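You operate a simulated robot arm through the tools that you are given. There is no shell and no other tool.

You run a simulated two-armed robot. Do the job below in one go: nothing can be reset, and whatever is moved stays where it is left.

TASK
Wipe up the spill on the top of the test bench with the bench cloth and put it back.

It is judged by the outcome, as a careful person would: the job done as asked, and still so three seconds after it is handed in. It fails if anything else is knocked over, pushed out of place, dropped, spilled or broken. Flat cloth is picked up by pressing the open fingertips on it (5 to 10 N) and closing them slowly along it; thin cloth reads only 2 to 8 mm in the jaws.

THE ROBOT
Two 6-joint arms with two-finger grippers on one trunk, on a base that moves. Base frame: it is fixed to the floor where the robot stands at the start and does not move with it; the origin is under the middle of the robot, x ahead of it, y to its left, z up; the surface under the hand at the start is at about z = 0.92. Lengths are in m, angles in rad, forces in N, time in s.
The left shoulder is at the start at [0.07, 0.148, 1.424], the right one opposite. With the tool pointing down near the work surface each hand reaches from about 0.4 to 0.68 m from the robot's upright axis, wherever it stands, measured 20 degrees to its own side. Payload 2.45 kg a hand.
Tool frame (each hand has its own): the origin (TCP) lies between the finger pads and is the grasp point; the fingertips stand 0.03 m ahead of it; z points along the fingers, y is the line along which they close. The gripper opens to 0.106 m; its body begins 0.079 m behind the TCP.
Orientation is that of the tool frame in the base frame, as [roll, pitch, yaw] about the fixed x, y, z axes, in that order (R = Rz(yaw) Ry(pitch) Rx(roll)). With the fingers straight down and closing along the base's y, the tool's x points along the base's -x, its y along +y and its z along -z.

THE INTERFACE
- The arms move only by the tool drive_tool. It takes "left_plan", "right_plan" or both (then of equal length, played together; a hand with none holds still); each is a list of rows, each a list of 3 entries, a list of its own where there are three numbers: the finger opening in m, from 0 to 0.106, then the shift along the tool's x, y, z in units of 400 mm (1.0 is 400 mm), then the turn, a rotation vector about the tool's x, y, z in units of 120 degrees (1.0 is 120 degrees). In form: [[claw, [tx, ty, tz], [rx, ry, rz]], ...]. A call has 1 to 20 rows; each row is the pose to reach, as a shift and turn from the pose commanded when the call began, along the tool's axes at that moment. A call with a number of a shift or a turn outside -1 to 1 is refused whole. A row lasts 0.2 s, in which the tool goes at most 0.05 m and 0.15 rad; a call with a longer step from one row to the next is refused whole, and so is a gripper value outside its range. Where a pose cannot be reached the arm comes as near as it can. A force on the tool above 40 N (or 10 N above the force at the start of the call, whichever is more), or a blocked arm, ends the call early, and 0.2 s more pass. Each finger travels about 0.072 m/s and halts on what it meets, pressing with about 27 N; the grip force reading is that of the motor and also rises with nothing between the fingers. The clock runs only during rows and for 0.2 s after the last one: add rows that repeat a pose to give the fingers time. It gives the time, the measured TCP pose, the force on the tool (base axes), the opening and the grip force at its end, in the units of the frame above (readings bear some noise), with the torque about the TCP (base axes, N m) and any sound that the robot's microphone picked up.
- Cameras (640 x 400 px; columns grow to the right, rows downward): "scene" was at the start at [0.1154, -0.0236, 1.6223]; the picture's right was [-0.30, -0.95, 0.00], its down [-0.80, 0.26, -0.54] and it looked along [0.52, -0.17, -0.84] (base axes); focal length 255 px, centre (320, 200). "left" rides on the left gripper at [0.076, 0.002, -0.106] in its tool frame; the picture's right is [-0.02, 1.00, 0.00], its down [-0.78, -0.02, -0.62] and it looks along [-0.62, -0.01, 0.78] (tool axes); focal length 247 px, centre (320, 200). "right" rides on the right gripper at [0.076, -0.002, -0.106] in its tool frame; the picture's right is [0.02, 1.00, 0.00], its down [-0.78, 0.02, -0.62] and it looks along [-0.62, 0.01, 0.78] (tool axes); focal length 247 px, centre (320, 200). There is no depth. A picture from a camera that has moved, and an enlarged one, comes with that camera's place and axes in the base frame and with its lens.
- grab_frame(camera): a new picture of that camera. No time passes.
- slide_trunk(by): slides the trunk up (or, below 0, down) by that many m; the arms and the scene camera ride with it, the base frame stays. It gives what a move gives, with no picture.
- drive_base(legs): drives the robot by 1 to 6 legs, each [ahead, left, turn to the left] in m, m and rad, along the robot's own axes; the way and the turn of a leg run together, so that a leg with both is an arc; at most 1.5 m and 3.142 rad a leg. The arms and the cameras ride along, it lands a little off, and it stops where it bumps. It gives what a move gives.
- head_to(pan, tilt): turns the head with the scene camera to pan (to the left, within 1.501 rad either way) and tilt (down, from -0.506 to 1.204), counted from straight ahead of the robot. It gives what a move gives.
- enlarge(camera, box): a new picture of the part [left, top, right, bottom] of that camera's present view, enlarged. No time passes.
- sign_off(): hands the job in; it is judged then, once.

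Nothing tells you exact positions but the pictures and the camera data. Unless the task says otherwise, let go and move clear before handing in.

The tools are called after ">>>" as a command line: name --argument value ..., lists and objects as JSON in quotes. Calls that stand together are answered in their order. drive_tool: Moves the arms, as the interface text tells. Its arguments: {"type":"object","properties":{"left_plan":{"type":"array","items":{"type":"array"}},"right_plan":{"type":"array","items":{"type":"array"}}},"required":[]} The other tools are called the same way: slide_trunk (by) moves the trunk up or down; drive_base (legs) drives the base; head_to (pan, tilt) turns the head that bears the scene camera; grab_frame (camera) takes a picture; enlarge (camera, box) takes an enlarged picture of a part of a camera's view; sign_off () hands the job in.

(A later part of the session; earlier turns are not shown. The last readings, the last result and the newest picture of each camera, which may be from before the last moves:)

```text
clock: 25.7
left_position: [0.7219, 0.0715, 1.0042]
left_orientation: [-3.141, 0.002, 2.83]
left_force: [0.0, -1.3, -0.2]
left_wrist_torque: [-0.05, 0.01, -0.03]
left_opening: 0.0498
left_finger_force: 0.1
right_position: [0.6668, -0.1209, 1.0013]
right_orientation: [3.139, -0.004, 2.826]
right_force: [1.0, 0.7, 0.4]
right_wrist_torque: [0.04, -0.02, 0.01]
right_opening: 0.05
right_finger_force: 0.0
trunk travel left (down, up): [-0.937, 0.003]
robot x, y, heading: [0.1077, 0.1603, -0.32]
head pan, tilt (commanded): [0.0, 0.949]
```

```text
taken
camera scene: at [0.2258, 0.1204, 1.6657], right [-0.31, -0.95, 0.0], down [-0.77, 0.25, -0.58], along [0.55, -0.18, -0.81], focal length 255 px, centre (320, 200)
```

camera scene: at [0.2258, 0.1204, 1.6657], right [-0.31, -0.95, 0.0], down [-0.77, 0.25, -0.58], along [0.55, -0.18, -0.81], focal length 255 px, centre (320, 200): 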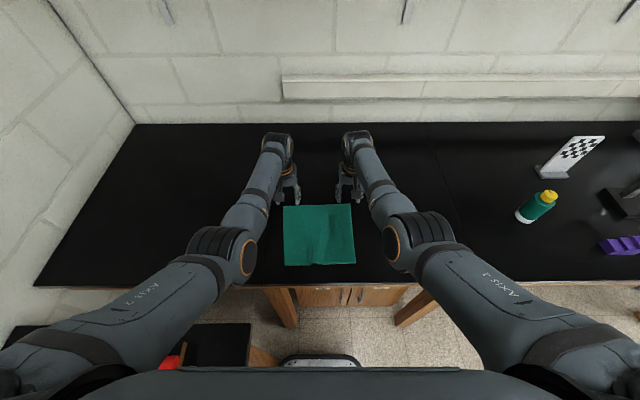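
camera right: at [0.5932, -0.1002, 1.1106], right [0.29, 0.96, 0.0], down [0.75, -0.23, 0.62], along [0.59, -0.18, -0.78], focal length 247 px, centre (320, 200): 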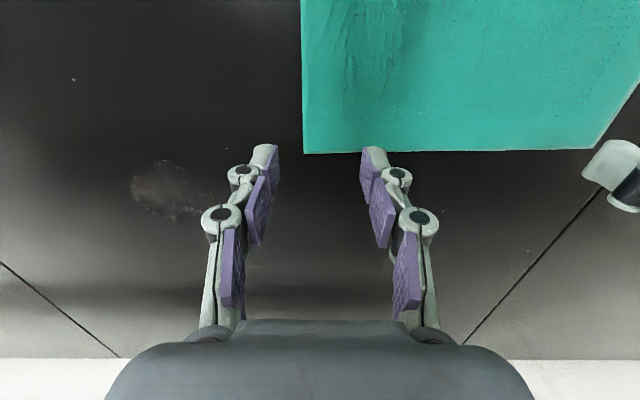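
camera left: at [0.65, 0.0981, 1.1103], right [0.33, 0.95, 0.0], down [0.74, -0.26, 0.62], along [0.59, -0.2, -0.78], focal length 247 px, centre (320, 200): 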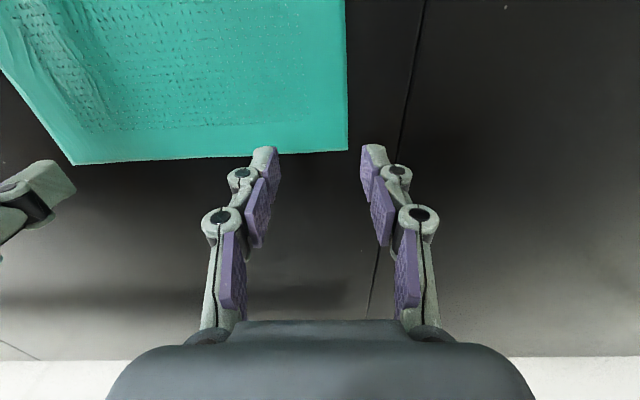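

Both hands now sit over the far corners with no blocking: the right is about 1.4 cm inside the right edge and the left about 2 cm inside the left edge. I'll nudge both a little further onto the cloth, narrow the fingers to 4 cm, and descend to just above it.

>>> drive_tool --left_plan '[[0.04, [0.0225, -0.01, 0.03], [0, 0, 0]], [0.04, [0.0225, -0.01, 0.06], [0, 0, 0]], [0.04, [0.0225, -0.01, 0.09], [0, 0, 0]], [0.04, [0.0225, -0.01, 0.118], [0, 0, 0]], [0.04, [0.0225, -0.01, 0.118], [0, 0, 0]]]' --right_plan '[[0.04, [0.02, 0.032, 0.028], [0, 0, 0]], [0.04, [0.02, 0.032, 0.056], [0, 0, 0]], [0.04, [0.02, 0.032, 0.084], [0, 0, 0]], [0.04, [0.02, 0.032, 0.11], [0, 0, 0]], [0.04, [0.02, 0.032, 0.11], [0, 0, 0]]]'

>>> grab_frame --camera "right"

>>> grab_frame --camera "left"

```text
clock: 26.9
left_position: [0.7125, 0.0716, 0.9558]
left_orientation: [-3.141, 0.001, 2.831]
left_force: [-0.1, 0.2, -0.8]
left_wrist_torque: [-0.01, 0.01, 0.02]
left_opening: 0.0398
left_finger_force: 0.1
right_position: [0.6578, -0.1059, 0.96]
right_orientation: [3.141, -0.003, 2.827]
right_force: [0.1, 0.0, -0.1]
right_wrist_torque: [0.03, -0.02, 0.01]
right_opening: 0.0397
right_finger_force: 0.1
right hand out of reach, approached as far as the arm can: row 4, 5
trunk travel left (down, up): [-0.937, 0.003]
robot x, y, heading: [0.1111, 0.1631, -0.317]
head pan, tilt (commanded): [0.0, 0.949]
```

```text
taken
camera right: at [0.5845, -0.0848, 1.0681], right [0.29, 0.96, 0.0], down [0.75, -0.23, 0.62], along [0.59, -0.18, -0.78], focal length 247 px, centre (320, 200)
```

right: 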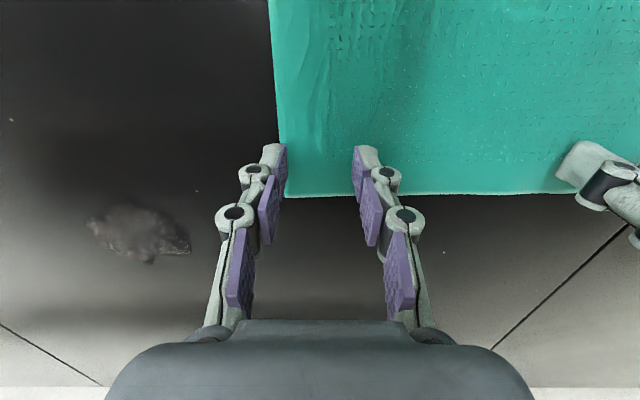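

```text
taken
camera left: at [0.6402, 0.0976, 1.0628], right [0.33, 0.95, 0.0], down [0.74, -0.25, 0.62], along [0.59, -0.2, -0.78], focal length 247 px, centre (320, 200)
```

left: 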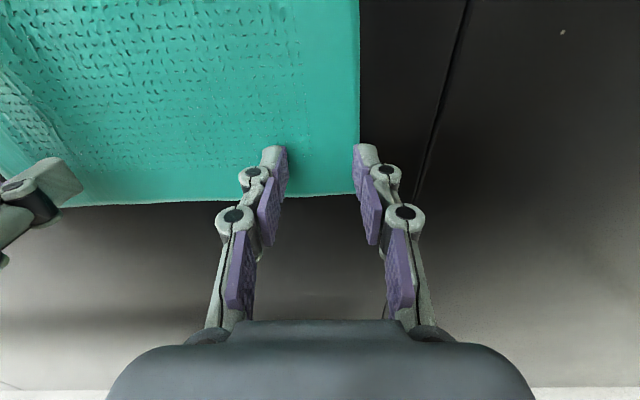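

The grip spots look right, with about 2.5–3.5 cm of cloth around the fingers. The right arm is now at full stretch at this height, though. I'll lift the hands, lower the trunk 0.10 m, and come down again with the arms less extended.

>>> drive_tool --left_plan '[[0.04, [0, 0, -0.07], [0, 0, 0]], [0.04, [0, 0, -0.14], [0, 0, 0]], [0.04, [0, 0, -0.21], [0, 0, 0]], [0.04, [0, 0, -0.275], [0, 0, 0]], [0.04, [0, 0, -0.275], [0, 0, 0]]]' --right_plan '[[0.04, [0, 0, -0.07], [0, 0, 0]], [0.04, [0, 0, -0.14], [0, 0, 0]], [0.04, [0, 0, -0.21], [0, 0, 0]], [0.04, [0, 0, -0.275], [0, 0, 0]], [0.04, [0, 0, -0.275], [0, 0, 0]]]'

>>> slide_trunk --by -0.1

```text
clock: 28.1
left_position: [0.7117, 0.0722, 1.0665]
left_orientation: [-3.14, 0.001, 2.831]
left_force: [0.1, 0.5, 0.8]
left_wrist_torque: [0.0, -0.02, 0.0]
left_opening: 0.0401
left_finger_force: 0.2
right_position: [0.6577, -0.1057, 1.0707]
right_orientation: [3.141, -0.001, 2.829]
right_force: [0.8, 0.5, 0.4]
right_wrist_torque: [0.04, 0.03, 0.0]
right_opening: 0.0399
right_finger_force: 0.1
trunk travel left (down, up): [-0.937, 0.003]
robot x, y, heading: [0.1088, 0.1604, -0.325]
head pan, tilt (commanded): [0.0, 0.949]
```

```text
clock: 29.4
left_position: [0.7124, 0.0724, 0.9665]
left_orientation: [-3.139, 0.001, 2.831]
left_force: [0.4, 0.0, 0.5]
left_wrist_torque: [0.02, -0.01, -0.04]
left_opening: 0.04
left_finger_force: 0.0
right_position: [0.6571, -0.107, 0.9709]
right_orientation: [3.14, -0.003, 2.828]
right_force: [-0.5, 0.3, -0.2]
right_wrist_torque: [0.0, 0.03, 0.03]
right_opening: 0.0398
right_finger_force: 0.2
trunk travel left (down, up): [-0.837, 0.103]
robot x, y, heading: [0.1096, 0.1587, -0.316]
head pan, tilt (commanded): [0.0, 0.949]
```

The hands hover at z ≈ 0.967 and 0.971 over the grip spots. I'll ease both down toward contact and watch the forces.

>>> drive_tool --left_plan '[[0.04, [0, 0, 0.01], [0, 0, 0]], [0.04, [0, 0, 0.02], [0, 0, 0]], [0.04, [0, 0, 0.03], [0, 0, 0]], [0.04, [0, 0, 0.036], [0, 0, 0]]]' --right_plan '[[0.04, [0, 0, 0.012], [0, 0, 0]], [0.04, [0, 0, 0.024], [0, 0, 0]], [0.04, [0, 0, 0.036], [0, 0, 0]], [0.04, [0, 0, 0.047], [0, 0, 0]]]'

```text
clock: 30.4
left_position: [0.7113, 0.0732, 0.9546]
left_orientation: [-3.141, 0.005, 2.831]
left_force: [1.6, 1.0, 2.5]
left_wrist_torque: [-0.02, -0.03, 0.04]
left_opening: 0.0403
left_finger_force: 0.4
right_position: [0.6568, -0.1061, 0.9526]
right_orientation: [3.14, -0.001, 2.829]
right_force: [0.8, -0.5, 3.5]
right_wrist_torque: [0.01, -0.04, 0.02]
right_opening: 0.04
right_finger_force: 0.0
trunk travel left (down, up): [-0.837, 0.103]
robot x, y, heading: [0.107, 0.1585, -0.319]
head pan, tilt (commanded): [0.0, 0.949]
```

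Both hands are just touching the cloth at about 3 N. I'll press slightly more to get 5–10 N.

>>> drive_tool --left_plan '[[0.04, [0, 0, 0.003], [0, 0, 0]], [0.04, [0, 0, 0.004], [0, 0, 0]]]' --right_plan '[[0.04, [0, 0, 0.003], [0, 0, 0]], [0.04, [0, 0, 0.004], [0, 0, 0]]]'

```text
clock: 31.0
left_position: [0.7116, 0.0725, 0.9533]
left_orientation: [-3.14, 0.006, 2.83]
left_force: [1.4, -0.3, 9.6]
left_wrist_torque: [-0.05, -0.04, -0.02]
left_opening: 0.0398
left_finger_force: 3.0
right_position: [0.6565, -0.1066, 0.9524]
right_orientation: [3.141, 0.001, 2.827]
right_force: [2.6, -1.4, 10.3]
right_wrist_torque: [0.04, -0.07, -0.07]
right_opening: 0.0397
right_finger_force: 0.1
trunk travel left (down, up): [-0.837, 0.103]
robot x, y, heading: [0.1134, 0.1596, -0.32]
head pan, tilt (commanded): [0.0, 0.949]
```

The press is now about 10 N on each hand, at the top of the range. I'll close slowly to half way with the press eased a touch, then check the forces.

>>> drive_tool --left_plan '[[0.038, [0, 0, -0.001], [0, 0, 0]], [0.035, [0, 0, -0.001], [0, 0, 0]], [0.032, [0, 0, -0.001], [0, 0, 0]], [0.029, [0, 0, -0.001], [0, 0, 0]], [0.026, [0, 0, -0.001], [0, 0, 0]], [0.023, [0, 0, -0.001], [0, 0, 0]], [0.02, [0, 0, -0.001], [0, 0, 0]]]' --right_plan '[[0.038, [0, 0, -0.001], [0, 0, 0]], [0.035, [0, 0, -0.001], [0, 0, 0]], [0.032, [0, 0, -0.001], [0, 0, 0]], [0.029, [0, 0, -0.001], [0, 0, 0]], [0.026, [0, 0, -0.001], [0, 0, 0]], [0.023, [0, 0, -0.001], [0, 0, 0]], [0.02, [0, 0, -0.001], [0, 0, 0]]]'

>>> grab_frame --camera "right"

>>> grab_frame --camera "left"

```text
clock: 32.6
left_position: [0.7081, 0.0728, 0.953]
left_orientation: [-3.139, 0.004, 2.828]
left_force: [-1.9, -7.5, 13.2]
left_wrist_torque: [-0.28, 0.07, -0.02]
left_opening: 0.0189
left_finger_force: 7.1
right_position: [0.6537, -0.1051, 0.9524]
right_orientation: [3.138, 0.002, 2.825]
right_force: [2.5, 5.6, 9.9]
right_wrist_torque: [0.3, -0.11, 0.02]
right_opening: 0.0208
right_finger_force: 4.1
trunk travel left (down, up): [-0.837, 0.103]
robot x, y, heading: [0.1084, 0.161, -0.319]
head pan, tilt (commanded): [0.0, 0.949]
```

```text
taken
camera right: at [0.5808, -0.0843, 1.0607], right [0.29, 0.96, 0.0], down [0.75, -0.23, 0.62], along [0.6, -0.18, -0.78], focal length 247 px, centre (320, 200)
```

right: 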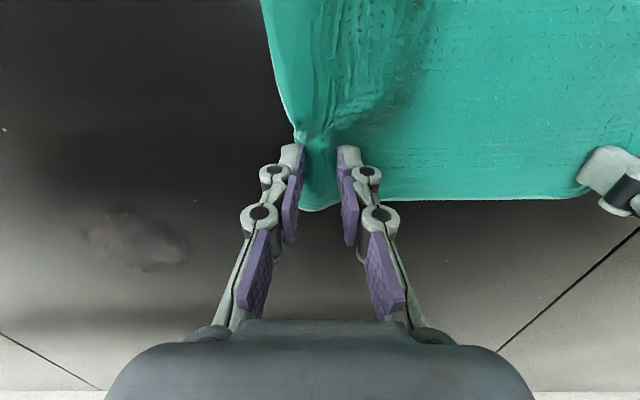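

```text
taken
camera left: at [0.6376, 0.0987, 1.0591], right [0.33, 0.94, 0.0], down [0.74, -0.25, 0.62], along [0.59, -0.21, -0.78], focal length 247 px, centre (320, 200)
```

left: 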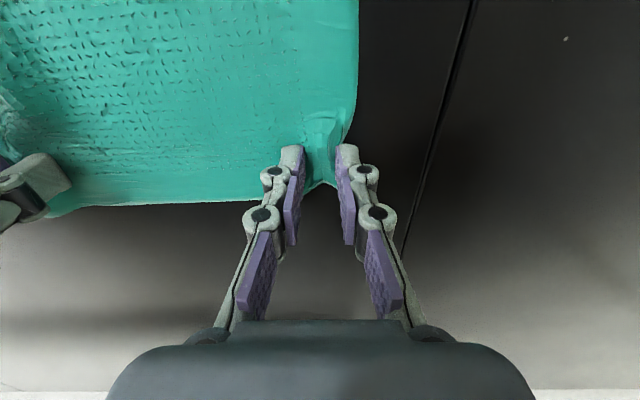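

The cloth is bunching up between the fingers on both hands as intended. I'll finish closing slowly and hold.

>>> drive_tool --left_plan '[[0.017, [0, 0, -0.001], [0, 0, 0]], [0.014, [0, 0, -0.001], [0, 0, 0]], [0.011, [0, 0, -0.002], [0, 0, 0]], [0.008, [0, 0, -0.002], [0, 0, 0]], [0.005, [0, 0, -0.002], [0, 0, 0]], [0.002, [0, 0, -0.002], [0, 0, 0]], [0, [0, 0, -0.002], [0, 0, 0]], [0, [0, 0, -0.002], [0, 0, 0]]]' --right_plan '[[0.017, [0, 0, 0], [0, 0, 0]], [0.014, [0, 0, 0], [0, 0, 0]], [0.011, [0, 0, 0], [0, 0, 0]], [0.008, [0, 0, 0], [0, 0, 0]], [0.005, [0, 0, -0.001], [0, 0, 0]], [0.002, [0, 0, -0.001], [0, 0, 0]], [0, [0, 0, -0.001], [0, 0, 0]], [0, [0, 0, -0.001], [0, 0, 0]]]'

>>> grab_frame --camera "right"

>>> grab_frame --camera "left"

```text
clock: 34.4
left_position: [0.7115, 0.0737, 0.9528]
left_orientation: [-3.141, 0.005, 2.83]
left_force: [-0.4, -0.1, 0.3]
left_wrist_torque: [-0.01, 0.03, -0.01]
left_opening: 0.0
left_finger_force: 27.4
right_position: [0.6552, -0.1058, 0.9519]
right_orientation: [3.141, -0.001, 2.828]
right_force: [-1.2, 0.1, 10.2]
right_wrist_torque: [0.03, 0.04, -0.02]
right_opening: 0.0025
right_finger_force: 27.1
trunk travel left (down, up): [-0.837, 0.103]
robot x, y, heading: [0.1097, 0.1602, -0.318]
head pan, tilt (commanded): [0.0, 0.949]
```

```text
taken
camera right: at [0.582, -0.0843, 1.0602], right [0.29, 0.96, 0.0], down [0.75, -0.23, 0.62], along [0.6, -0.18, -0.78], focal length 247 px, centre (320, 200)
```

right: 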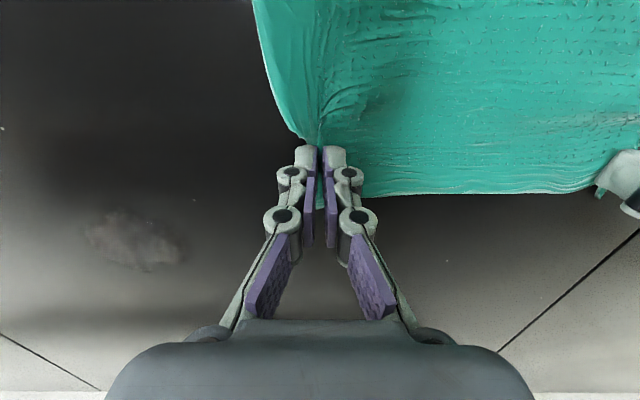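

```text
taken
camera left: at [0.6399, 0.0987, 1.059], right [0.33, 0.95, 0.0], down [0.74, -0.25, 0.62], along [0.59, -0.2, -0.78], focal length 247 px, centre (320, 200)
```

left: 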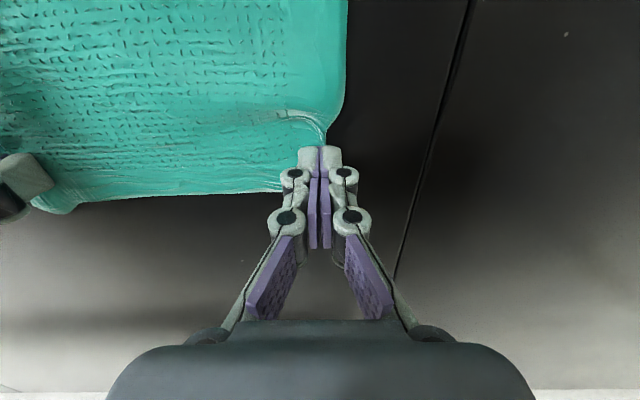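

The right hand holds the cloth at 2.5 mm with 27 N of grip, but the left closed on nothing because its press faded as it closed. I'll lift the left slightly, open it, and retry about 2.5 cm further onto the cloth while the right holds still.

>>> drive_tool --left_plan '[[0.0, [0, 0, -0.04], [0, 0, 0]], [0.02, [0, 0, -0.075], [0, 0, 0]], [0.04, [0, -0.03, -0.075], [0, 0, 0]], [0.044, [0, -0.0625, -0.075], [0, 0, 0]], [0.044, [0, -0.0625, -0.075], [0, 0, 0]]]'

>>> grab_frame --camera "left"

```text
clock: 35.6
left_position: [0.704, 0.0476, 0.9836]
left_orientation: [-3.141, 0.005, 2.832]
left_force: [0.7, -0.3, 0.0]
left_wrist_torque: [-0.03, 0.0, -0.01]
left_opening: 0.0439
left_finger_force: 0.1
right_position: [0.6554, -0.1062, 0.9529]
right_orientation: [3.141, 0.0, 2.827]
right_force: [-2.2, -0.8, 9.0]
right_wrist_torque: [0.0, 0.08, 0.03]
right_opening: 0.0026
right_finger_force: 27.3
trunk travel left (down, up): [-0.837, 0.103]
robot x, y, heading: [0.1085, 0.1629, -0.319]
head pan, tilt (commanded): [0.0, 0.949]
```

```text
taken
camera left: at [0.6326, 0.0746, 1.09], right [0.33, 0.95, 0.0], down [0.74, -0.25, 0.62], along [0.59, -0.2, -0.78], focal length 247 px, centre (320, 200)
```

left: 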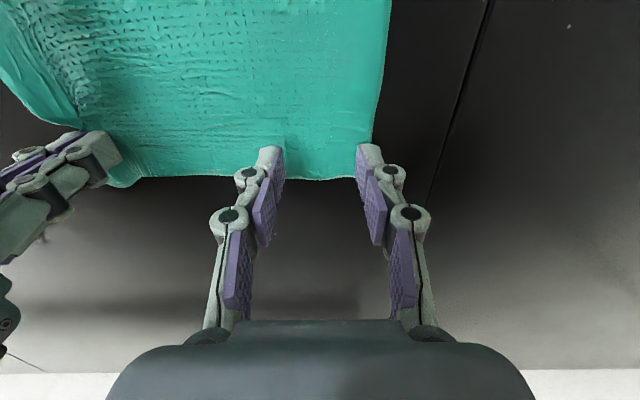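

The left fingers are now well inside the corner, about 4 cm from the left edge and 3 cm from the far edge. I'll lower and press again.

>>> drive_tool --left_plan '[[0.044, [0, 0, 0.025], [0, 0, 0]], [0.044, [0, 0, 0.05], [0, 0, 0]], [0.044, [0, 0, 0.068], [0, 0, 0]], [0.044, [0, 0, 0.075], [0, 0, 0]], [0.044, [0, 0, 0.078], [0, 0, 0]], [0.044, [0, 0, 0.08], [0, 0, 0]]]'

```text
clock: 37.0
left_position: [0.7036, 0.0476, 0.9518]
left_orientation: [-3.139, 0.004, 2.831]
left_force: [-1.5, 1.3, 12.0]
left_wrist_torque: [0.06, 0.09, -0.01]
left_opening: 0.0442
left_finger_force: 3.6
right_position: [0.6547, -0.1056, 0.953]
right_orientation: [3.14, 0.001, 2.828]
right_force: [1.3, -1.0, 5.9]
right_wrist_torque: [-0.02, -0.03, -0.02]
right_opening: 0.0025
right_finger_force: 26.8
trunk travel left (down, up): [-0.837, 0.103]
robot x, y, heading: [0.1098, 0.1591, -0.319]
head pan, tilt (commanded): [0.0, 0.949]
```

The press reads 12 N. I'll ease it by a fraction of a millimetre and then close slowly, keeping the press on all the way.

>>> drive_tool --left_plan '[[0.042, [0, 0, -0.0008], [0, 0, 0]], [0.039, [0, 0, -0.0008], [0, 0, 0]], [0.036, [0, 0, -0.0008], [0, 0, 0]], [0.033, [0, 0, -0.0008], [0, 0, 0]], [0.03, [0, 0, -0.0008], [0, 0, 0]], [0.027, [0, 0, -0.0008], [0, 0, 0]], [0.024, [0, 0, -0.0008], [0, 0, 0]], [0.021, [0, 0, -0.0008], [0, 0, 0]], [0.018, [0, 0, -0.0008], [0, 0, 0]]]'

>>> grab_frame --camera "left"

```text
clock: 39.0
left_position: [0.702, 0.0485, 0.9518]
left_orientation: [-3.139, 0.004, 2.831]
left_force: [-2.5, -7.3, 22.1]
left_wrist_torque: [-0.35, 0.27, 0.06]
left_opening: 0.0197
left_finger_force: 5.3
right_position: [0.6541, -0.1047, 0.952]
right_orientation: [3.137, 0.002, 2.83]
right_force: [3.5, 9.4, 4.1]
right_wrist_torque: [0.31, -0.09, -0.1]
right_opening: 0.0027
right_finger_force: 26.9
trunk travel left (down, up): [-0.837, 0.103]
robot x, y, heading: [0.1113, 0.1624, -0.323]
head pan, tilt (commanded): [0.0, 0.949]
```

```text
taken
camera left: at [0.6303, 0.0749, 1.0585], right [0.33, 0.95, 0.0], down [0.74, -0.25, 0.63], along [0.59, -0.21, -0.78], focal length 247 px, centre (320, 200)
```

left: 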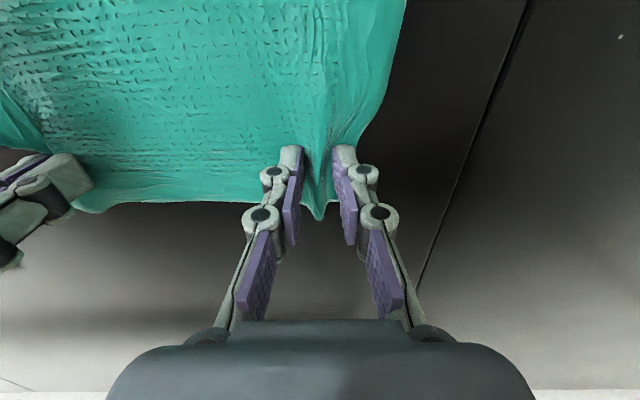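

A good fold is forming between the left fingers, though the press has risen to 22 N. I'll ease it slightly and finish closing.

>>> drive_tool --left_plan '[[0.016, [0, -0.003, -0.0015], [0, 0, 0]], [0.014, [0, -0.006, -0.0015], [0, 0, 0]], [0.012, [0, -0.006, -0.0015], [0, 0, 0]], [0.01, [0, -0.006, -0.0015], [0, 0, 0]], [0.008, [0, -0.006, -0.0015], [0, 0, 0]], [0.006, [0, -0.006, -0.0015], [0, 0, 0]], [0.004, [0, -0.006, -0.0015], [0, 0, 0]], [0.002, [0, -0.006, -0.0015], [0, 0, 0]], [0.0, [0, -0.006, -0.0015], [0, 0, 0]], [0.0, [0, -0.006, -0.0015], [0, 0, 0]]]'

>>> grab_frame --camera "left"

>>> grab_frame --camera "scene"

```text
clock: 41.2
left_position: [0.7028, 0.0472, 0.9522]
left_orientation: [-3.139, 0.003, 2.831]
left_force: [-3.9, -5.1, 10.0]
left_wrist_torque: [-0.14, 0.18, 0.13]
left_opening: 0.0049
left_finger_force: 27.3
right_position: [0.6555, -0.1049, 0.9528]
right_orientation: [3.137, 0.0, 2.827]
right_force: [0.8, 4.2, 4.4]
right_wrist_torque: [0.14, -0.03, -0.05]
right_opening: 0.0
right_finger_force: 27.0
trunk travel left (down, up): [-0.837, 0.103]
robot x, y, heading: [0.1115, 0.1639, -0.318]
head pan, tilt (commanded): [0.0, 0.949]
```

```text
taken
camera left: at [0.6309, 0.0731, 1.0586], right [0.33, 0.95, 0.0], down [0.74, -0.25, 0.62], along [0.59, -0.2, -0.78], focal length 247 px, centre (320, 200)
```

left: 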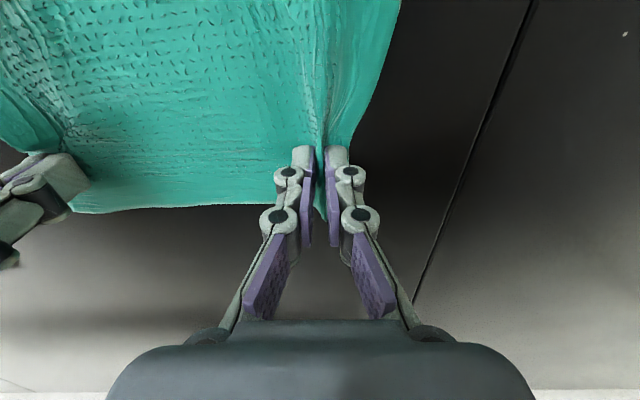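

```text
taken
camera scene: at [0.2219, 0.1213, 1.5661], right [-0.31, -0.95, 0.0], down [-0.77, 0.25, -0.58], along [0.55, -0.18, -0.81], focal length 255 px, centre (320, 200)
```

scene: 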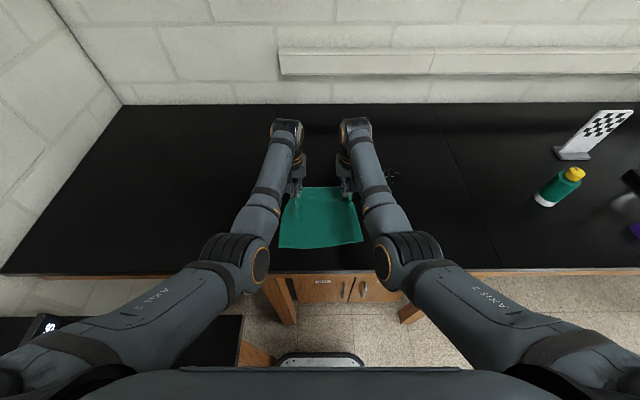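

The left now holds the cloth at 4.9 mm. The right reads zero opening, so the cloth may have been pulled out of it. I'll check its camera.

>>> grab_frame --camera "right"

```text
taken
camera right: at [0.5814, -0.0842, 1.0606], right [0.29, 0.96, 0.0], down [0.75, -0.23, 0.62], along [0.6, -0.18, -0.78], focal length 247 px, centre (320, 200)
```

right: 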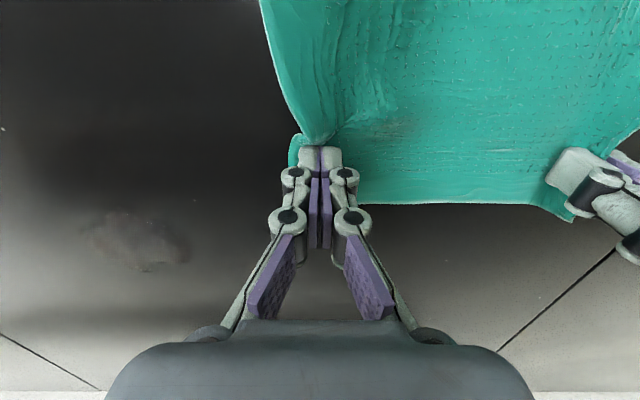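

The right did slip off when the left's closing pulled on the cloth. I'll lift and open the right, shift it 2 cm inward, and bring the left 2 cm toward it to leave slack between the hands so the next closing doesn't pull.

>>> drive_tool --left_plan '[[0.0, [0, 0, -0.004], [0, 0, 0]], [0.0, [0, 0, -0.006], [0, 0, 0]], [0.0, [0, -0.01, -0.006], [0, 0, 0]], [0.0, [0, -0.02, -0.006], [0, 0, 0]], [0.0, [0, -0.03, -0.006], [0, 0, 0]], [0.0, [0, -0.04, -0.006], [0, 0, 0]]]' --right_plan '[[0.0, [0, 0, -0.04], [0, 0, 0]], [0.02, [0, 0, -0.075], [0, 0, 0]], [0.04, [0, 0.02, -0.075], [0, 0, 0]], [0.044, [0, 0.04, -0.075], [0, 0, 0]], [0.044, [0, 0.05, -0.075], [0, 0, 0]], [0.044, [0, 0.05, -0.075], [0, 0, 0]]]'

>>> grab_frame --camera "right"

>>> grab_frame --camera "left"

```text
clock: 42.6
left_position: [0.6987, 0.0326, 0.9528]
left_orientation: [3.141, 0.002, 2.833]
left_force: [0.2, 0.8, 1.9]
left_wrist_torque: [0.07, -0.05, 0.0]
left_opening: 0.0047
left_finger_force: 26.7
right_position: [0.6633, -0.0878, 0.9815]
right_orientation: [3.14, -0.004, 2.827]
right_force: [-0.2, 0.1, -0.2]
right_wrist_torque: [-0.01, 0.02, -0.01]
right_opening: 0.044
right_finger_force: 0.0
trunk travel left (down, up): [-0.837, 0.103]
robot x, y, heading: [0.1108, 0.159, -0.32]
head pan, tilt (commanded): [0.0, 0.949]
```

```text
taken
camera right: at [0.5903, -0.0659, 1.0901], right [0.29, 0.96, 0.0], down [0.75, -0.23, 0.62], along [0.59, -0.18, -0.78], focal length 247 px, centre (320, 200)
```

right: 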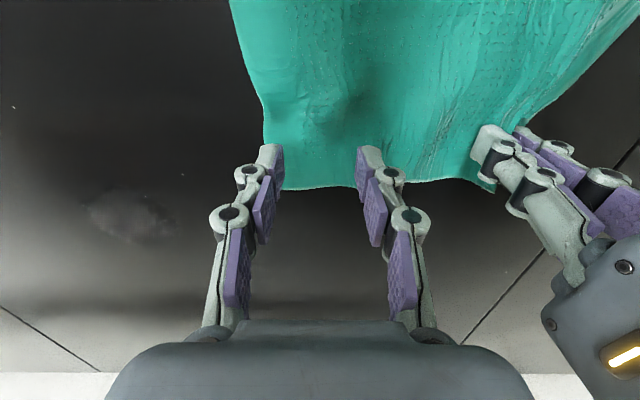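

```text
taken
camera left: at [0.6274, 0.0578, 1.0594], right [0.33, 0.95, 0.0], down [0.74, -0.25, 0.62], along [0.59, -0.2, -0.78], focal length 247 px, centre (320, 200)
```

left: 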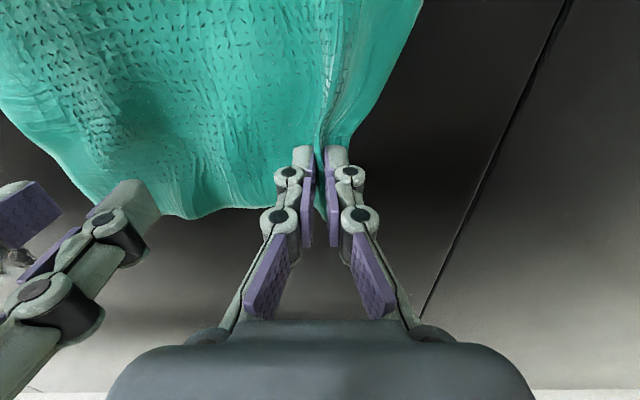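

The left still grips, and the right is now about 4 cm inside both edges with slack between the hands. I'll press the right down again.

>>> drive_tool --right_plan '[[0.044, [0, 0, 0.025], [0, 0, 0]], [0.044, [0, 0, 0.05], [0, 0, 0]], [0.044, [0, 0, 0.068], [0, 0, 0]], [0.044, [0, 0, 0.074], [0, 0, 0]], [0.044, [0, 0, 0.076], [0, 0, 0]], [0.044, [0, 0, 0.077], [0, 0, 0]]]'

```text
clock: 44.0
left_position: [0.6972, 0.0324, 0.9545]
left_orientation: [-3.14, 0.002, 2.832]
left_force: [-0.1, -0.7, 0.4]
left_wrist_torque: [0.04, -0.02, 0.02]
left_opening: 0.0047
left_finger_force: 26.8
right_position: [0.6623, -0.0861, 0.9507]
right_orientation: [3.138, 0.002, 2.828]
right_force: [2.0, -0.1, 11.9]
right_wrist_torque: [-0.05, -0.02, 0.03]
right_opening: 0.0442
right_finger_force: 0.6
trunk travel left (down, up): [-0.837, 0.103]
robot x, y, heading: [0.1088, 0.1595, -0.318]
head pan, tilt (commanded): [0.0, 0.949]
```

The press is 12 N. I'll close the right slowly while keeping the pressure on.

>>> drive_tool --right_plan '[[0.042, [0, 0, -0.001], [0, 0, 0]], [0.039, [0, 0, -0.001], [0, 0, 0]], [0.036, [0, 0, -0.001], [0, 0, 0]], [0.033, [0, 0, -0.001], [0, 0, 0]], [0.03, [0, 0, -0.001], [0, 0, 0]], [0.027, [0, 0, -0.001], [0, 0, 0]], [0.024, [0, 0, -0.001], [0, 0, 0]], [0.021, [0, 0, -0.001], [0, 0, 0]], [0.018, [0, 0, -0.001], [0, 0, 0]]]'

>>> grab_frame --camera "right"

```text
clock: 46.0
left_position: [0.6972, 0.031, 0.9539]
left_orientation: [-3.141, 0.003, 2.831]
left_force: [-0.4, -1.2, 0.2]
left_wrist_torque: [0.05, 0.0, 0.01]
left_opening: 0.0049
left_finger_force: 26.7
right_position: [0.6621, -0.0858, 0.9527]
right_orientation: [3.139, 0.0, 2.829]
right_force: [1.3, -0.4, 21.7]
right_wrist_torque: [0.04, -0.08, -0.01]
right_opening: 0.0185
right_finger_force: 0.1
trunk travel left (down, up): [-0.837, 0.103]
robot x, y, heading: [0.1104, 0.1579, -0.314]
head pan, tilt (commanded): [0.0, 0.949]
```

```text
taken
camera right: at [0.5876, -0.0647, 1.0602], right [0.29, 0.96, 0.0], down [0.75, -0.23, 0.62], along [0.6, -0.18, -0.78], focal length 247 px, centre (320, 200)
```

right: 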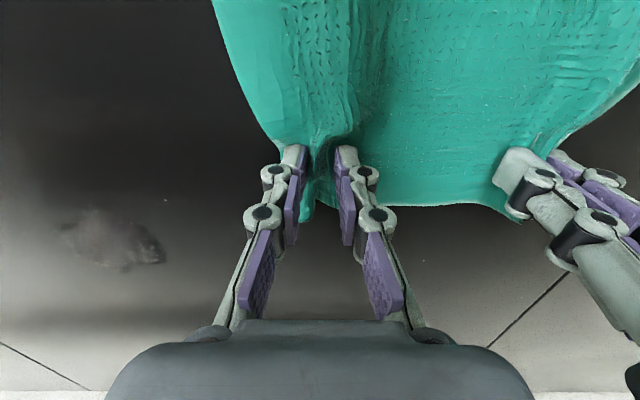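

The fold is between the right fingers with no pull on the left hand. I'll ease the press slightly and close fully.

>>> drive_tool --right_plan '[[0.016, [0, 0, -0.001], [0, 0, 0]], [0.014, [0, 0, -0.001], [0, 0, 0]], [0.012, [0, 0, -0.001], [0, 0, 0]], [0.01, [0, 0, -0.001], [0, 0, 0]], [0.008, [0, 0, -0.001], [0, 0, 0]], [0.006, [0, 0, -0.001], [0, 0, 0]], [0.004, [0, 0, -0.001], [0, 0, 0]], [0.002, [0, 0, -0.001], [0, 0, 0]], [0.0, [0, 0, -0.001], [0, 0, 0]], [0.0, [0, 0, -0.001], [0, 0, 0]]]'

>>> grab_frame --camera "right"

>>> grab_frame --camera "left"

```text
clock: 48.2
left_position: [0.6976, 0.0322, 0.9552]
left_orientation: [-3.141, 0.004, 2.832]
left_force: [-0.6, -2.9, -1.0]
left_wrist_torque: [0.04, 0.02, 0.02]
left_opening: 0.0048
left_finger_force: 27.6
right_position: [0.6607, -0.0868, 0.9516]
right_orientation: [3.14, 0.001, 2.826]
right_force: [-2.4, 2.3, 11.9]
right_wrist_torque: [0.03, 0.06, -0.05]
right_opening: 0.0052
right_finger_force: 26.7
trunk travel left (down, up): [-0.837, 0.103]
robot x, y, heading: [0.1108, 0.1627, -0.316]
head pan, tilt (commanded): [0.0, 0.949]
```

```text
taken
camera right: at [0.5877, -0.0651, 1.0601], right [0.29, 0.96, 0.0], down [0.75, -0.23, 0.62], along [0.6, -0.18, -0.78], focal length 247 px, centre (320, 200)
```

right: 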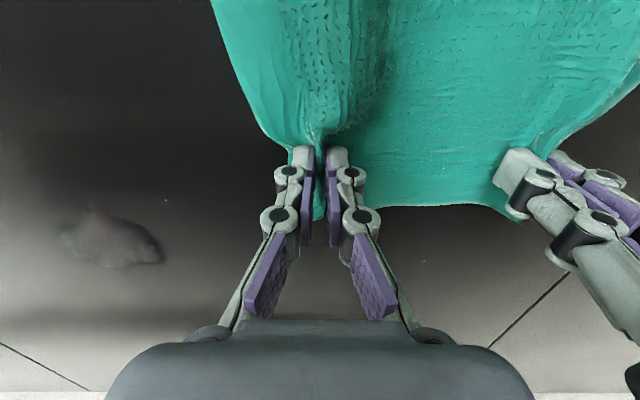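

```text
taken
camera left: at [0.626, 0.0584, 1.0604], right [0.33, 0.95, 0.0], down [0.74, -0.25, 0.62], along [0.59, -0.2, -0.78], focal length 247 px, centre (320, 200)
```

left: 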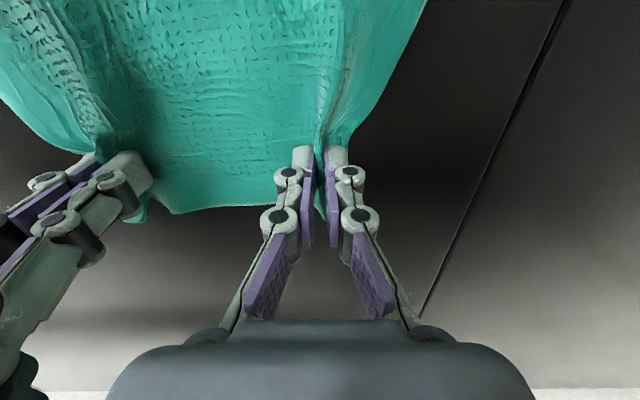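

Both hands now grip the cloth, the left at 4.8 mm and the right at 5.2 mm. I'll lift it about 2 cm, then drive the base ahead 0.065 m and right 0.167 m so the right hand comes over the spill.

>>> drive_tool --left_plan '[[0.0, [0, 0, -0.02], [0, 0, 0]], [0.0, [0, 0, -0.04], [0, 0, 0]], [0.0, [0, 0, -0.05], [0, 0, 0]], [0.0, [0, 0, -0.05], [0, 0, 0]]]' --right_plan '[[0.0, [0, 0, -0.02], [0, 0, 0]], [0.0, [0, 0, -0.04], [0, 0, 0]], [0.0, [0, 0, -0.06], [0, 0, 0]], [0.0, [0, 0, -0.06], [0, 0, 0]]]'

>>> grab_frame --camera "scene"

>>> grab_frame --camera "right"

```text
clock: 49.2
left_position: [0.7, 0.0311, 0.9731]
left_orientation: [-3.139, 0.001, 2.831]
left_force: [0.0, -1.9, 0.2]
left_wrist_torque: [-0.02, -0.01, 0.05]
left_opening: 0.0046
left_finger_force: 27.1
right_position: [0.6644, -0.0862, 0.9742]
right_orientation: [3.141, -0.002, 2.828]
right_force: [1.1, 1.8, 0.0]
right_wrist_torque: [0.05, 0.01, -0.01]
right_opening: 0.0054
right_finger_force: 27.3
trunk travel left (down, up): [-0.837, 0.103]
robot x, y, heading: [0.1104, 0.1616, -0.317]
head pan, tilt (commanded): [0.0, 0.949]
```

```text
taken
camera scene: at [0.2257, 0.1207, 1.5657], right [-0.31, -0.95, 0.0], down [-0.77, 0.25, -0.58], along [0.55, -0.18, -0.81], focal length 255 px, centre (320, 200)
```

scene: 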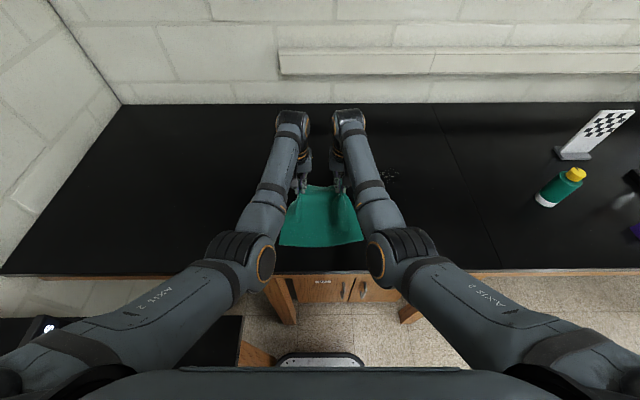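

```text
taken
camera right: at [0.5905, -0.0663, 1.0823], right [0.29, 0.96, 0.0], down [0.75, -0.23, 0.62], along [0.59, -0.18, -0.79], focal length 247 px, centre (320, 200)
```

right: 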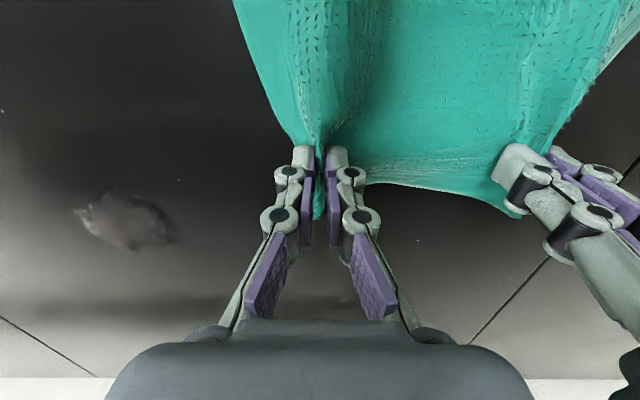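

The cloth is held at both far corners and clear of the bench at its front edge. Now I'll drive to bring it over the spill.

>>> drive_base --legs '[[0.06, -0.165, 0]]'

>>> grab_frame --camera "scene"

>>> grab_frame --camera "right"

>>> grab_frame --camera "left"

```text
clock: 50.7
left_position: [0.7014, -0.1471, 0.9737]
left_orientation: [-3.14, 0.003, 2.831]
left_force: [-0.6, -1.1, 0.1]
left_wrist_torque: [-0.03, 0.01, 0.05]
left_opening: 0.0047
left_finger_force: 26.4
right_position: [0.6652, -0.2668, 0.9757]
right_orientation: [3.14, -0.001, 2.828]
right_force: [-0.2, 1.7, 0.5]
right_wrist_torque: [0.03, -0.02, 0.01]
right_opening: 0.0051
right_finger_force: 27.3
trunk travel left (down, up): [-0.837, 0.103]
robot x, y, heading: [0.1134, -0.0204, -0.325]
head pan, tilt (commanded): [0.0, 0.949]
```

```text
taken
camera scene: at [0.2276, -0.0563, 1.5659], right [-0.31, -0.95, 0.0], down [-0.77, 0.25, -0.58], along [0.55, -0.18, -0.81], focal length 255 px, centre (320, 200)
```

scene: 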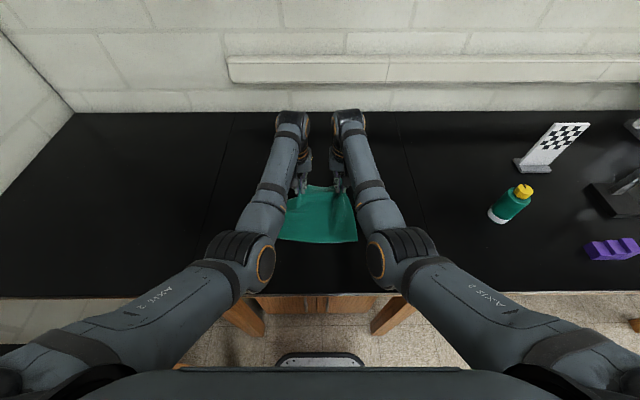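

```text
taken
camera right: at [0.5926, -0.2444, 1.0831], right [0.29, 0.96, 0.0], down [0.75, -0.23, 0.62], along [0.59, -0.18, -0.78], focal length 247 px, centre (320, 200)
```

right: 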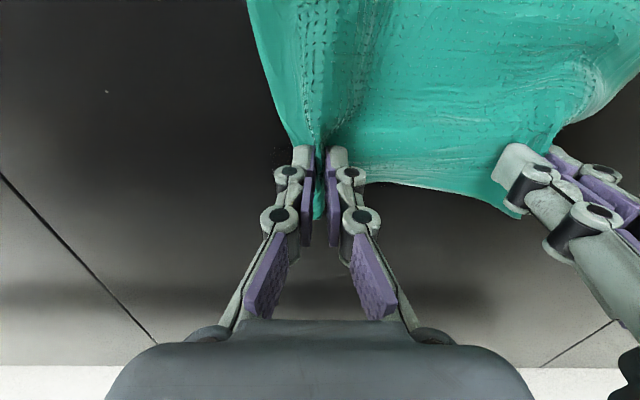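

```text
taken
camera left: at [0.6301, -0.1201, 1.0799], right [0.33, 0.95, 0.0], down [0.74, -0.25, 0.62], along [0.59, -0.21, -0.78], focal length 247 px, centre (320, 200)
```

left: 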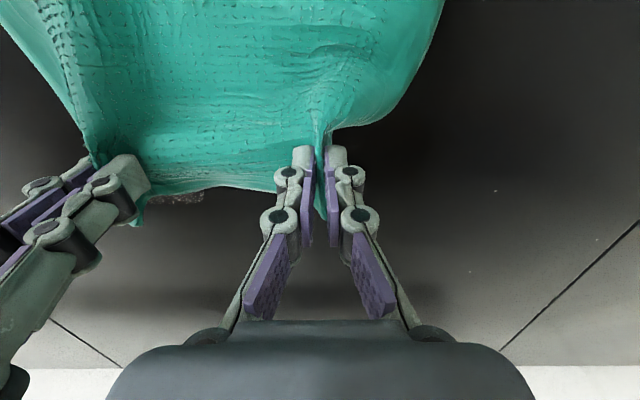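

The right fingers hold the cloth over the spill at about (0.665, -0.267), and the cloth covers most of it. I'll lower the right hand to press the cloth onto the near side of the spill, with the left kept low and light.

>>> drive_tool --left_plan '[[0.0, [0.018, 0, 0.02], [0, 0, 0]], [0.0, [0.0375, 0, 0.04], [0, 0, 0]], [0.0, [0.0375, 0, 0.047], [0, 0, 0]], [0.0, [0.0375, 0, 0.047], [0, 0, 0]]]' --right_plan '[[0.0, [0.018, 0, 0.025], [0, 0, 0]], [0.0, [0.0375, 0, 0.045], [0, 0, 0]], [0.0, [0.0375, 0, 0.055], [0, 0, 0]], [0.0, [0.0375, 0, 0.059], [0, 0, 0]]]'

```text
clock: 51.7
left_position: [0.6871, -0.1418, 0.9554]
left_orientation: [3.141, 0.003, 2.83]
left_force: [-0.5, -3.7, 0.9]
left_wrist_torque: [-0.09, 0.04, 0.05]
left_opening: 0.0049
left_finger_force: 27.1
right_position: [0.6523, -0.262, 0.9522]
right_orientation: [3.138, 0.002, 2.827]
right_force: [0.5, 3.6, 6.1]
right_wrist_torque: [0.11, -0.09, -0.02]
right_opening: 0.0051
right_finger_force: 26.6
trunk travel left (down, up): [-0.837, 0.103]
robot x, y, heading: [0.1098, -0.019, -0.325]
head pan, tilt (commanded): [0.0, 0.949]
```

The right presses at 6 N on the near edge of the spill. I'll start with one side-to-side stroke of both hands together.

>>> drive_tool --left_plan '[[0.0, [0, -0.045, 0], [0, 0, 0]], [0.0, [0, -0.085, 0], [0, 0, 0]], [0.0, [0, -0.12, 0], [0, 0, 0]], [0.0, [0, -0.085, 0], [0, 0, 0]], [0.0, [0, -0.045, 0], [0, 0, 0]], [0.0, [0, -0.005, 0], [0, 0, 0]], [0.0, [0, 0.035, 0], [0, 0, 0]], [0.0, [0, 0.075, 0], [0, 0, 0]], [0.0, [0, 0.11, 0], [0, 0, 0]], [0.0, [0, 0.11, 0], [0, 0, 0]]]' --right_plan '[[0.0, [0, -0.04, 0.001], [0, 0, 0]], [0.0, [0, -0.08, 0.001], [0, 0, 0]], [0.0, [0, -0.115, 0.001], [0, 0, 0]], [0.0, [0, -0.08, 0.001], [0, 0, 0]], [0.0, [0, -0.04, 0.001], [0, 0, 0]], [0.0, [0, 0, 0.001], [0, 0, 0]], [0.0, [0, 0.04, 0.001], [0, 0, 0]], [0.0, [0, 0.08, 0.001], [0, 0, 0]], [0.0, [0, 0.115, 0.001], [0, 0, 0]], [0.0, [0, 0.115, 0.001], [0, 0, 0]]]'

>>> grab_frame --camera "right"

>>> grab_frame --camera "left"

```text
clock: 52.4
left_position: [0.6897, -0.1549, 0.952]
left_orientation: [3.12, 0.011, 2.86]
left_force: [-15.4, -23.8, 19.1]
left_wrist_torque: [-0.74, 0.67, 0.08]
left_opening: 0.0061
left_finger_force: 26.9
right_position: [0.6417, -0.2843, 0.9532]
right_orientation: [3.114, 0.001, 2.839]
right_force: [8.1, 27.2, 4.5]
right_wrist_torque: [0.85, -0.24, -0.04]
right_opening: 0.0065
right_finger_force: 27.3
trunk travel left (down, up): [-0.837, 0.103]
robot x, y, heading: [0.112, -0.0185, -0.311]
head pan, tilt (commanded): [0.0, 0.949]
stopped in row 3 (left hand): the force on the tool passed its limit at 43 N (the readings are from after the stop); the commanded pose is now the measured one
```

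```text
taken
camera right: at [0.5668, -0.2657, 1.0614], right [0.28, 0.96, 0.03], down [0.75, -0.23, 0.62], along [0.6, -0.15, -0.78], focal length 247 px, centre (320, 200)
```

right: 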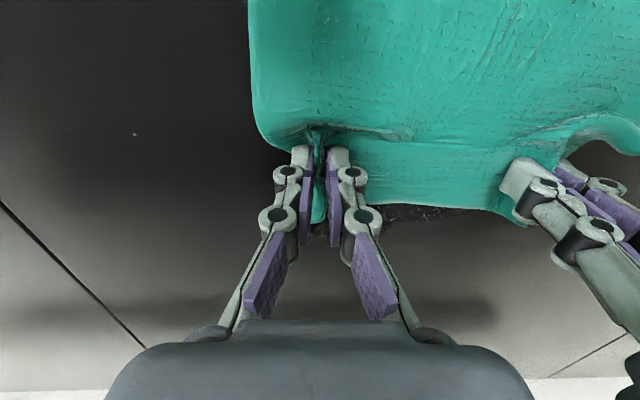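

```text
taken
camera left: at [0.6161, -0.1328, 1.0584], right [0.3, 0.95, 0.02], down [0.74, -0.24, 0.63], along [0.6, -0.17, -0.78], focal length 247 px, centre (320, 200)
```

left: 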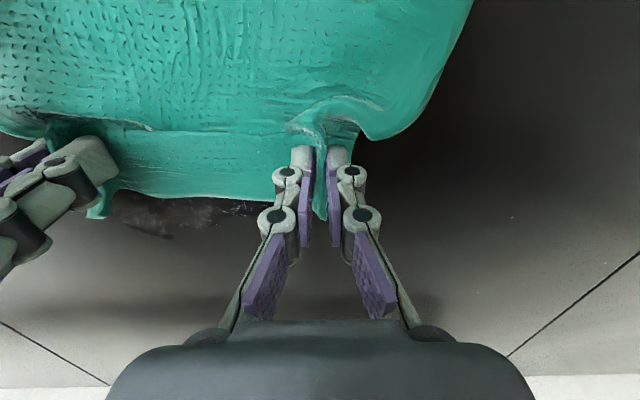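

The left hand can't swing further inward, so the cloth was stretched between the hands and the force limit stopped the move. Both hands still hold it. I'll lift slightly, bring the hands back to the relaxed spacing and straighten them. The wiping strokes will then be made by strafing the base with the arms held still.

>>> drive_tool --left_plan '[[0.0, [0, 0.005, -0.012], [0, 0, 0]], [0.0, [0.005, 0.014, -0.025], [0.005, 0.0025, 0.007]], [0.0, [0.01, 0.0275, -0.0325], [0.0103, 0.0053, 0.0148]], [0.0, [0.01, 0.0275, -0.0325], [0.0103, 0.0053, 0.0148]]]' --right_plan '[[0.0, [0, 0.03, -0.01], [0, 0, 0]], [0.0, [-0.002, 0.045, -0.02], [0.006, 0, 0.002]], [0.0, [-0.0045, 0.06, -0.03], [0.0132, 0, 0.005]], [0.0, [-0.0045, 0.06, -0.03], [0.0132, 0, 0.005]]]'

>>> grab_frame --camera "right"

>>> grab_frame --camera "left"

```text
clock: 53.4
left_position: [0.6883, -0.1443, 0.9606]
left_orientation: [3.137, -0.011, 2.825]
left_force: [-1.9, -9.5, 0.2]
left_wrist_torque: [-0.23, 0.06, 0.08]
left_opening: 0.0052
left_finger_force: 26.9
right_position: [0.6516, -0.2692, 0.9624]
right_orientation: [-3.129, -0.004, 2.825]
right_force: [2.5, 7.5, -0.1]
right_wrist_torque: [0.22, -0.04, -0.07]
right_opening: 0.0051
right_finger_force: 27.0
trunk travel left (down, up): [-0.837, 0.103]
robot x, y, heading: [0.1107, -0.02, -0.315]
head pan, tilt (commanded): [0.0, 0.949]
```

```text
taken
camera right: at [0.5791, -0.2444, 1.0711], right [0.29, 0.96, -0.01], down [0.75, -0.22, 0.62], along [0.59, -0.19, -0.79], focal length 247 px, centre (320, 200)
```

right: 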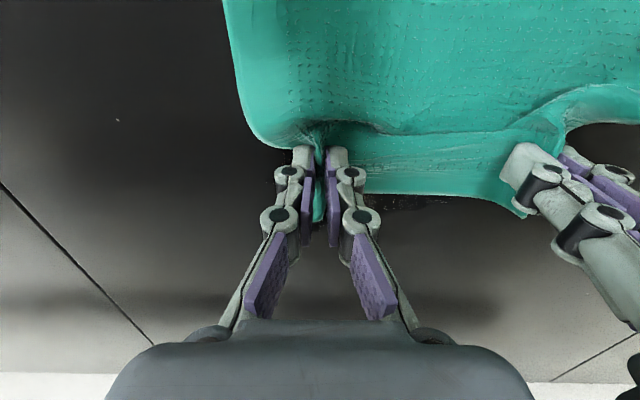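

```text
taken
camera left: at [0.6183, -0.1188, 1.0682], right [0.33, 0.94, 0.0], down [0.75, -0.26, 0.61], along [0.58, -0.2, -0.79], focal length 247 px, centre (320, 200)
```

left: 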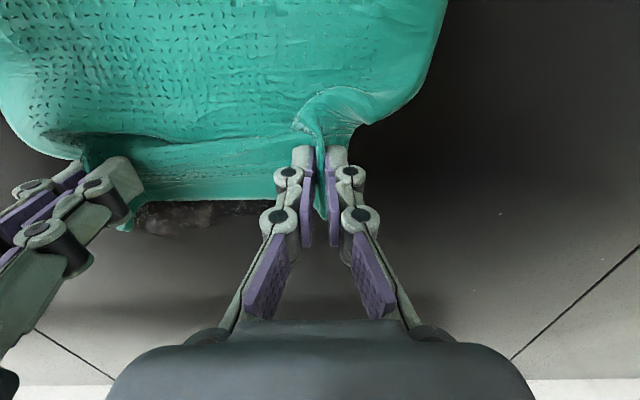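

Both hands still grip and the cloth lies over the spill, with its wet edge just visible past the cloth. I'll press the right hand back down with a little slack between the hands.

>>> drive_tool --left_plan '[[0.0, [0, 0, 0.008], [0, 0, 0]], [0.0, [0, 0, 0.013], [0, 0, 0]], [0.0, [0, 0, 0.013], [0, 0, 0]]]' --right_plan '[[0.0, [0, 0.012, 0.012], [0, 0, 0]], [0.0, [0, 0.02, 0.024], [0, 0, 0]], [0.0, [0, 0.02, 0.029], [0, 0, 0]]]'

```text
clock: 54.2
left_position: [0.6893, -0.1426, 0.9586]
left_orientation: [3.136, -0.008, 2.827]
left_force: [-0.2, -0.9, 0.9]
left_wrist_torque: [-0.02, 0.0, 0.07]
left_opening: 0.0046
left_finger_force: 27.0
right_position: [0.6543, -0.2609, 0.9532]
right_orientation: [-3.129, -0.001, 2.822]
right_force: [-0.7, -0.9, 5.1]
right_wrist_torque: [-0.02, -0.03, -0.04]
right_opening: 0.0048
right_finger_force: 26.6
trunk travel left (down, up): [-0.837, 0.103]
robot x, y, heading: [0.114, -0.0182, -0.318]
head pan, tilt (commanded): [0.0, 0.949]
```

The right presses at 5 N with the tension gone. I'll add a touch more pressure and make the first strokes by strafing the base.

>>> drive_tool --right_plan '[[0.0, [0, 0, 0.002], [0, 0, 0]]]'

>>> drive_base --legs '[[0, -0.045, 0], [0, 0.09, 0]]'

>>> grab_frame --camera "right"

>>> grab_frame --camera "left"

```text
clock: 54.6
left_position: [0.6884, -0.1426, 0.9574]
left_orientation: [3.139, -0.008, 2.827]
left_force: [-0.1, -1.2, 0.1]
left_wrist_torque: [0.02, -0.01, 0.02]
left_opening: 0.0046
left_finger_force: 27.3
right_position: [0.6534, -0.2598, 0.952]
right_orientation: [-3.13, 0.0, 2.823]
right_force: [0.9, -3.4, 9.6]
right_wrist_torque: [-0.02, -0.02, -0.02]
right_opening: 0.0048
right_finger_force: 27.2
trunk travel left (down, up): [-0.837, 0.103]
robot x, y, heading: [0.111, -0.0202, -0.321]
head pan, tilt (commanded): [0.0, 0.949]
```

```text
clock: 56.2
left_position: [0.703, -0.0961, 0.9599]
left_orientation: [3.137, -0.006, 2.829]
left_force: [-1.7, -0.5, 0.4]
left_wrist_torque: [-0.01, 0.02, 0.04]
left_opening: 0.0045
left_finger_force: 26.9
right_position: [0.6676, -0.2146, 0.9522]
right_orientation: [-3.13, -0.002, 2.825]
right_force: [0.5, 0.6, 11.8]
right_wrist_torque: [0.01, 0.02, -0.01]
right_opening: 0.0052
right_finger_force: 26.4
trunk travel left (down, up): [-0.837, 0.103]
robot x, y, heading: [0.1276, 0.0261, -0.314]
head pan, tilt (commanded): [0.0, 0.949]
```

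```text
taken
camera right: at [0.5947, -0.1912, 1.0602], right [0.29, 0.96, -0.01], down [0.75, -0.22, 0.62], along [0.59, -0.19, -0.78], focal length 247 px, centre (320, 200)
```

right: 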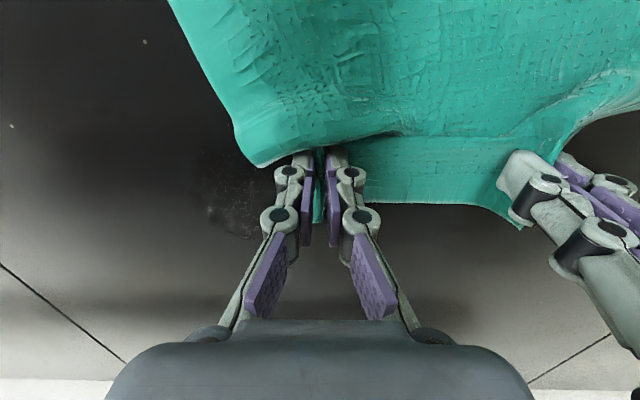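

```text
taken
camera left: at [0.6319, -0.0721, 1.0655], right [0.33, 0.94, 0.0], down [0.74, -0.26, 0.62], along [0.58, -0.2, -0.79], focal length 247 px, centre (320, 200)
```

left: 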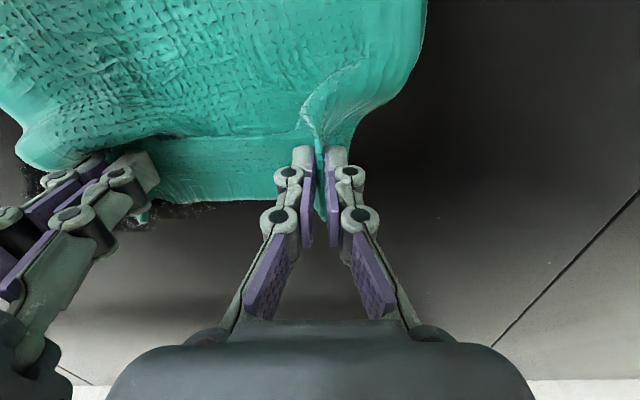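

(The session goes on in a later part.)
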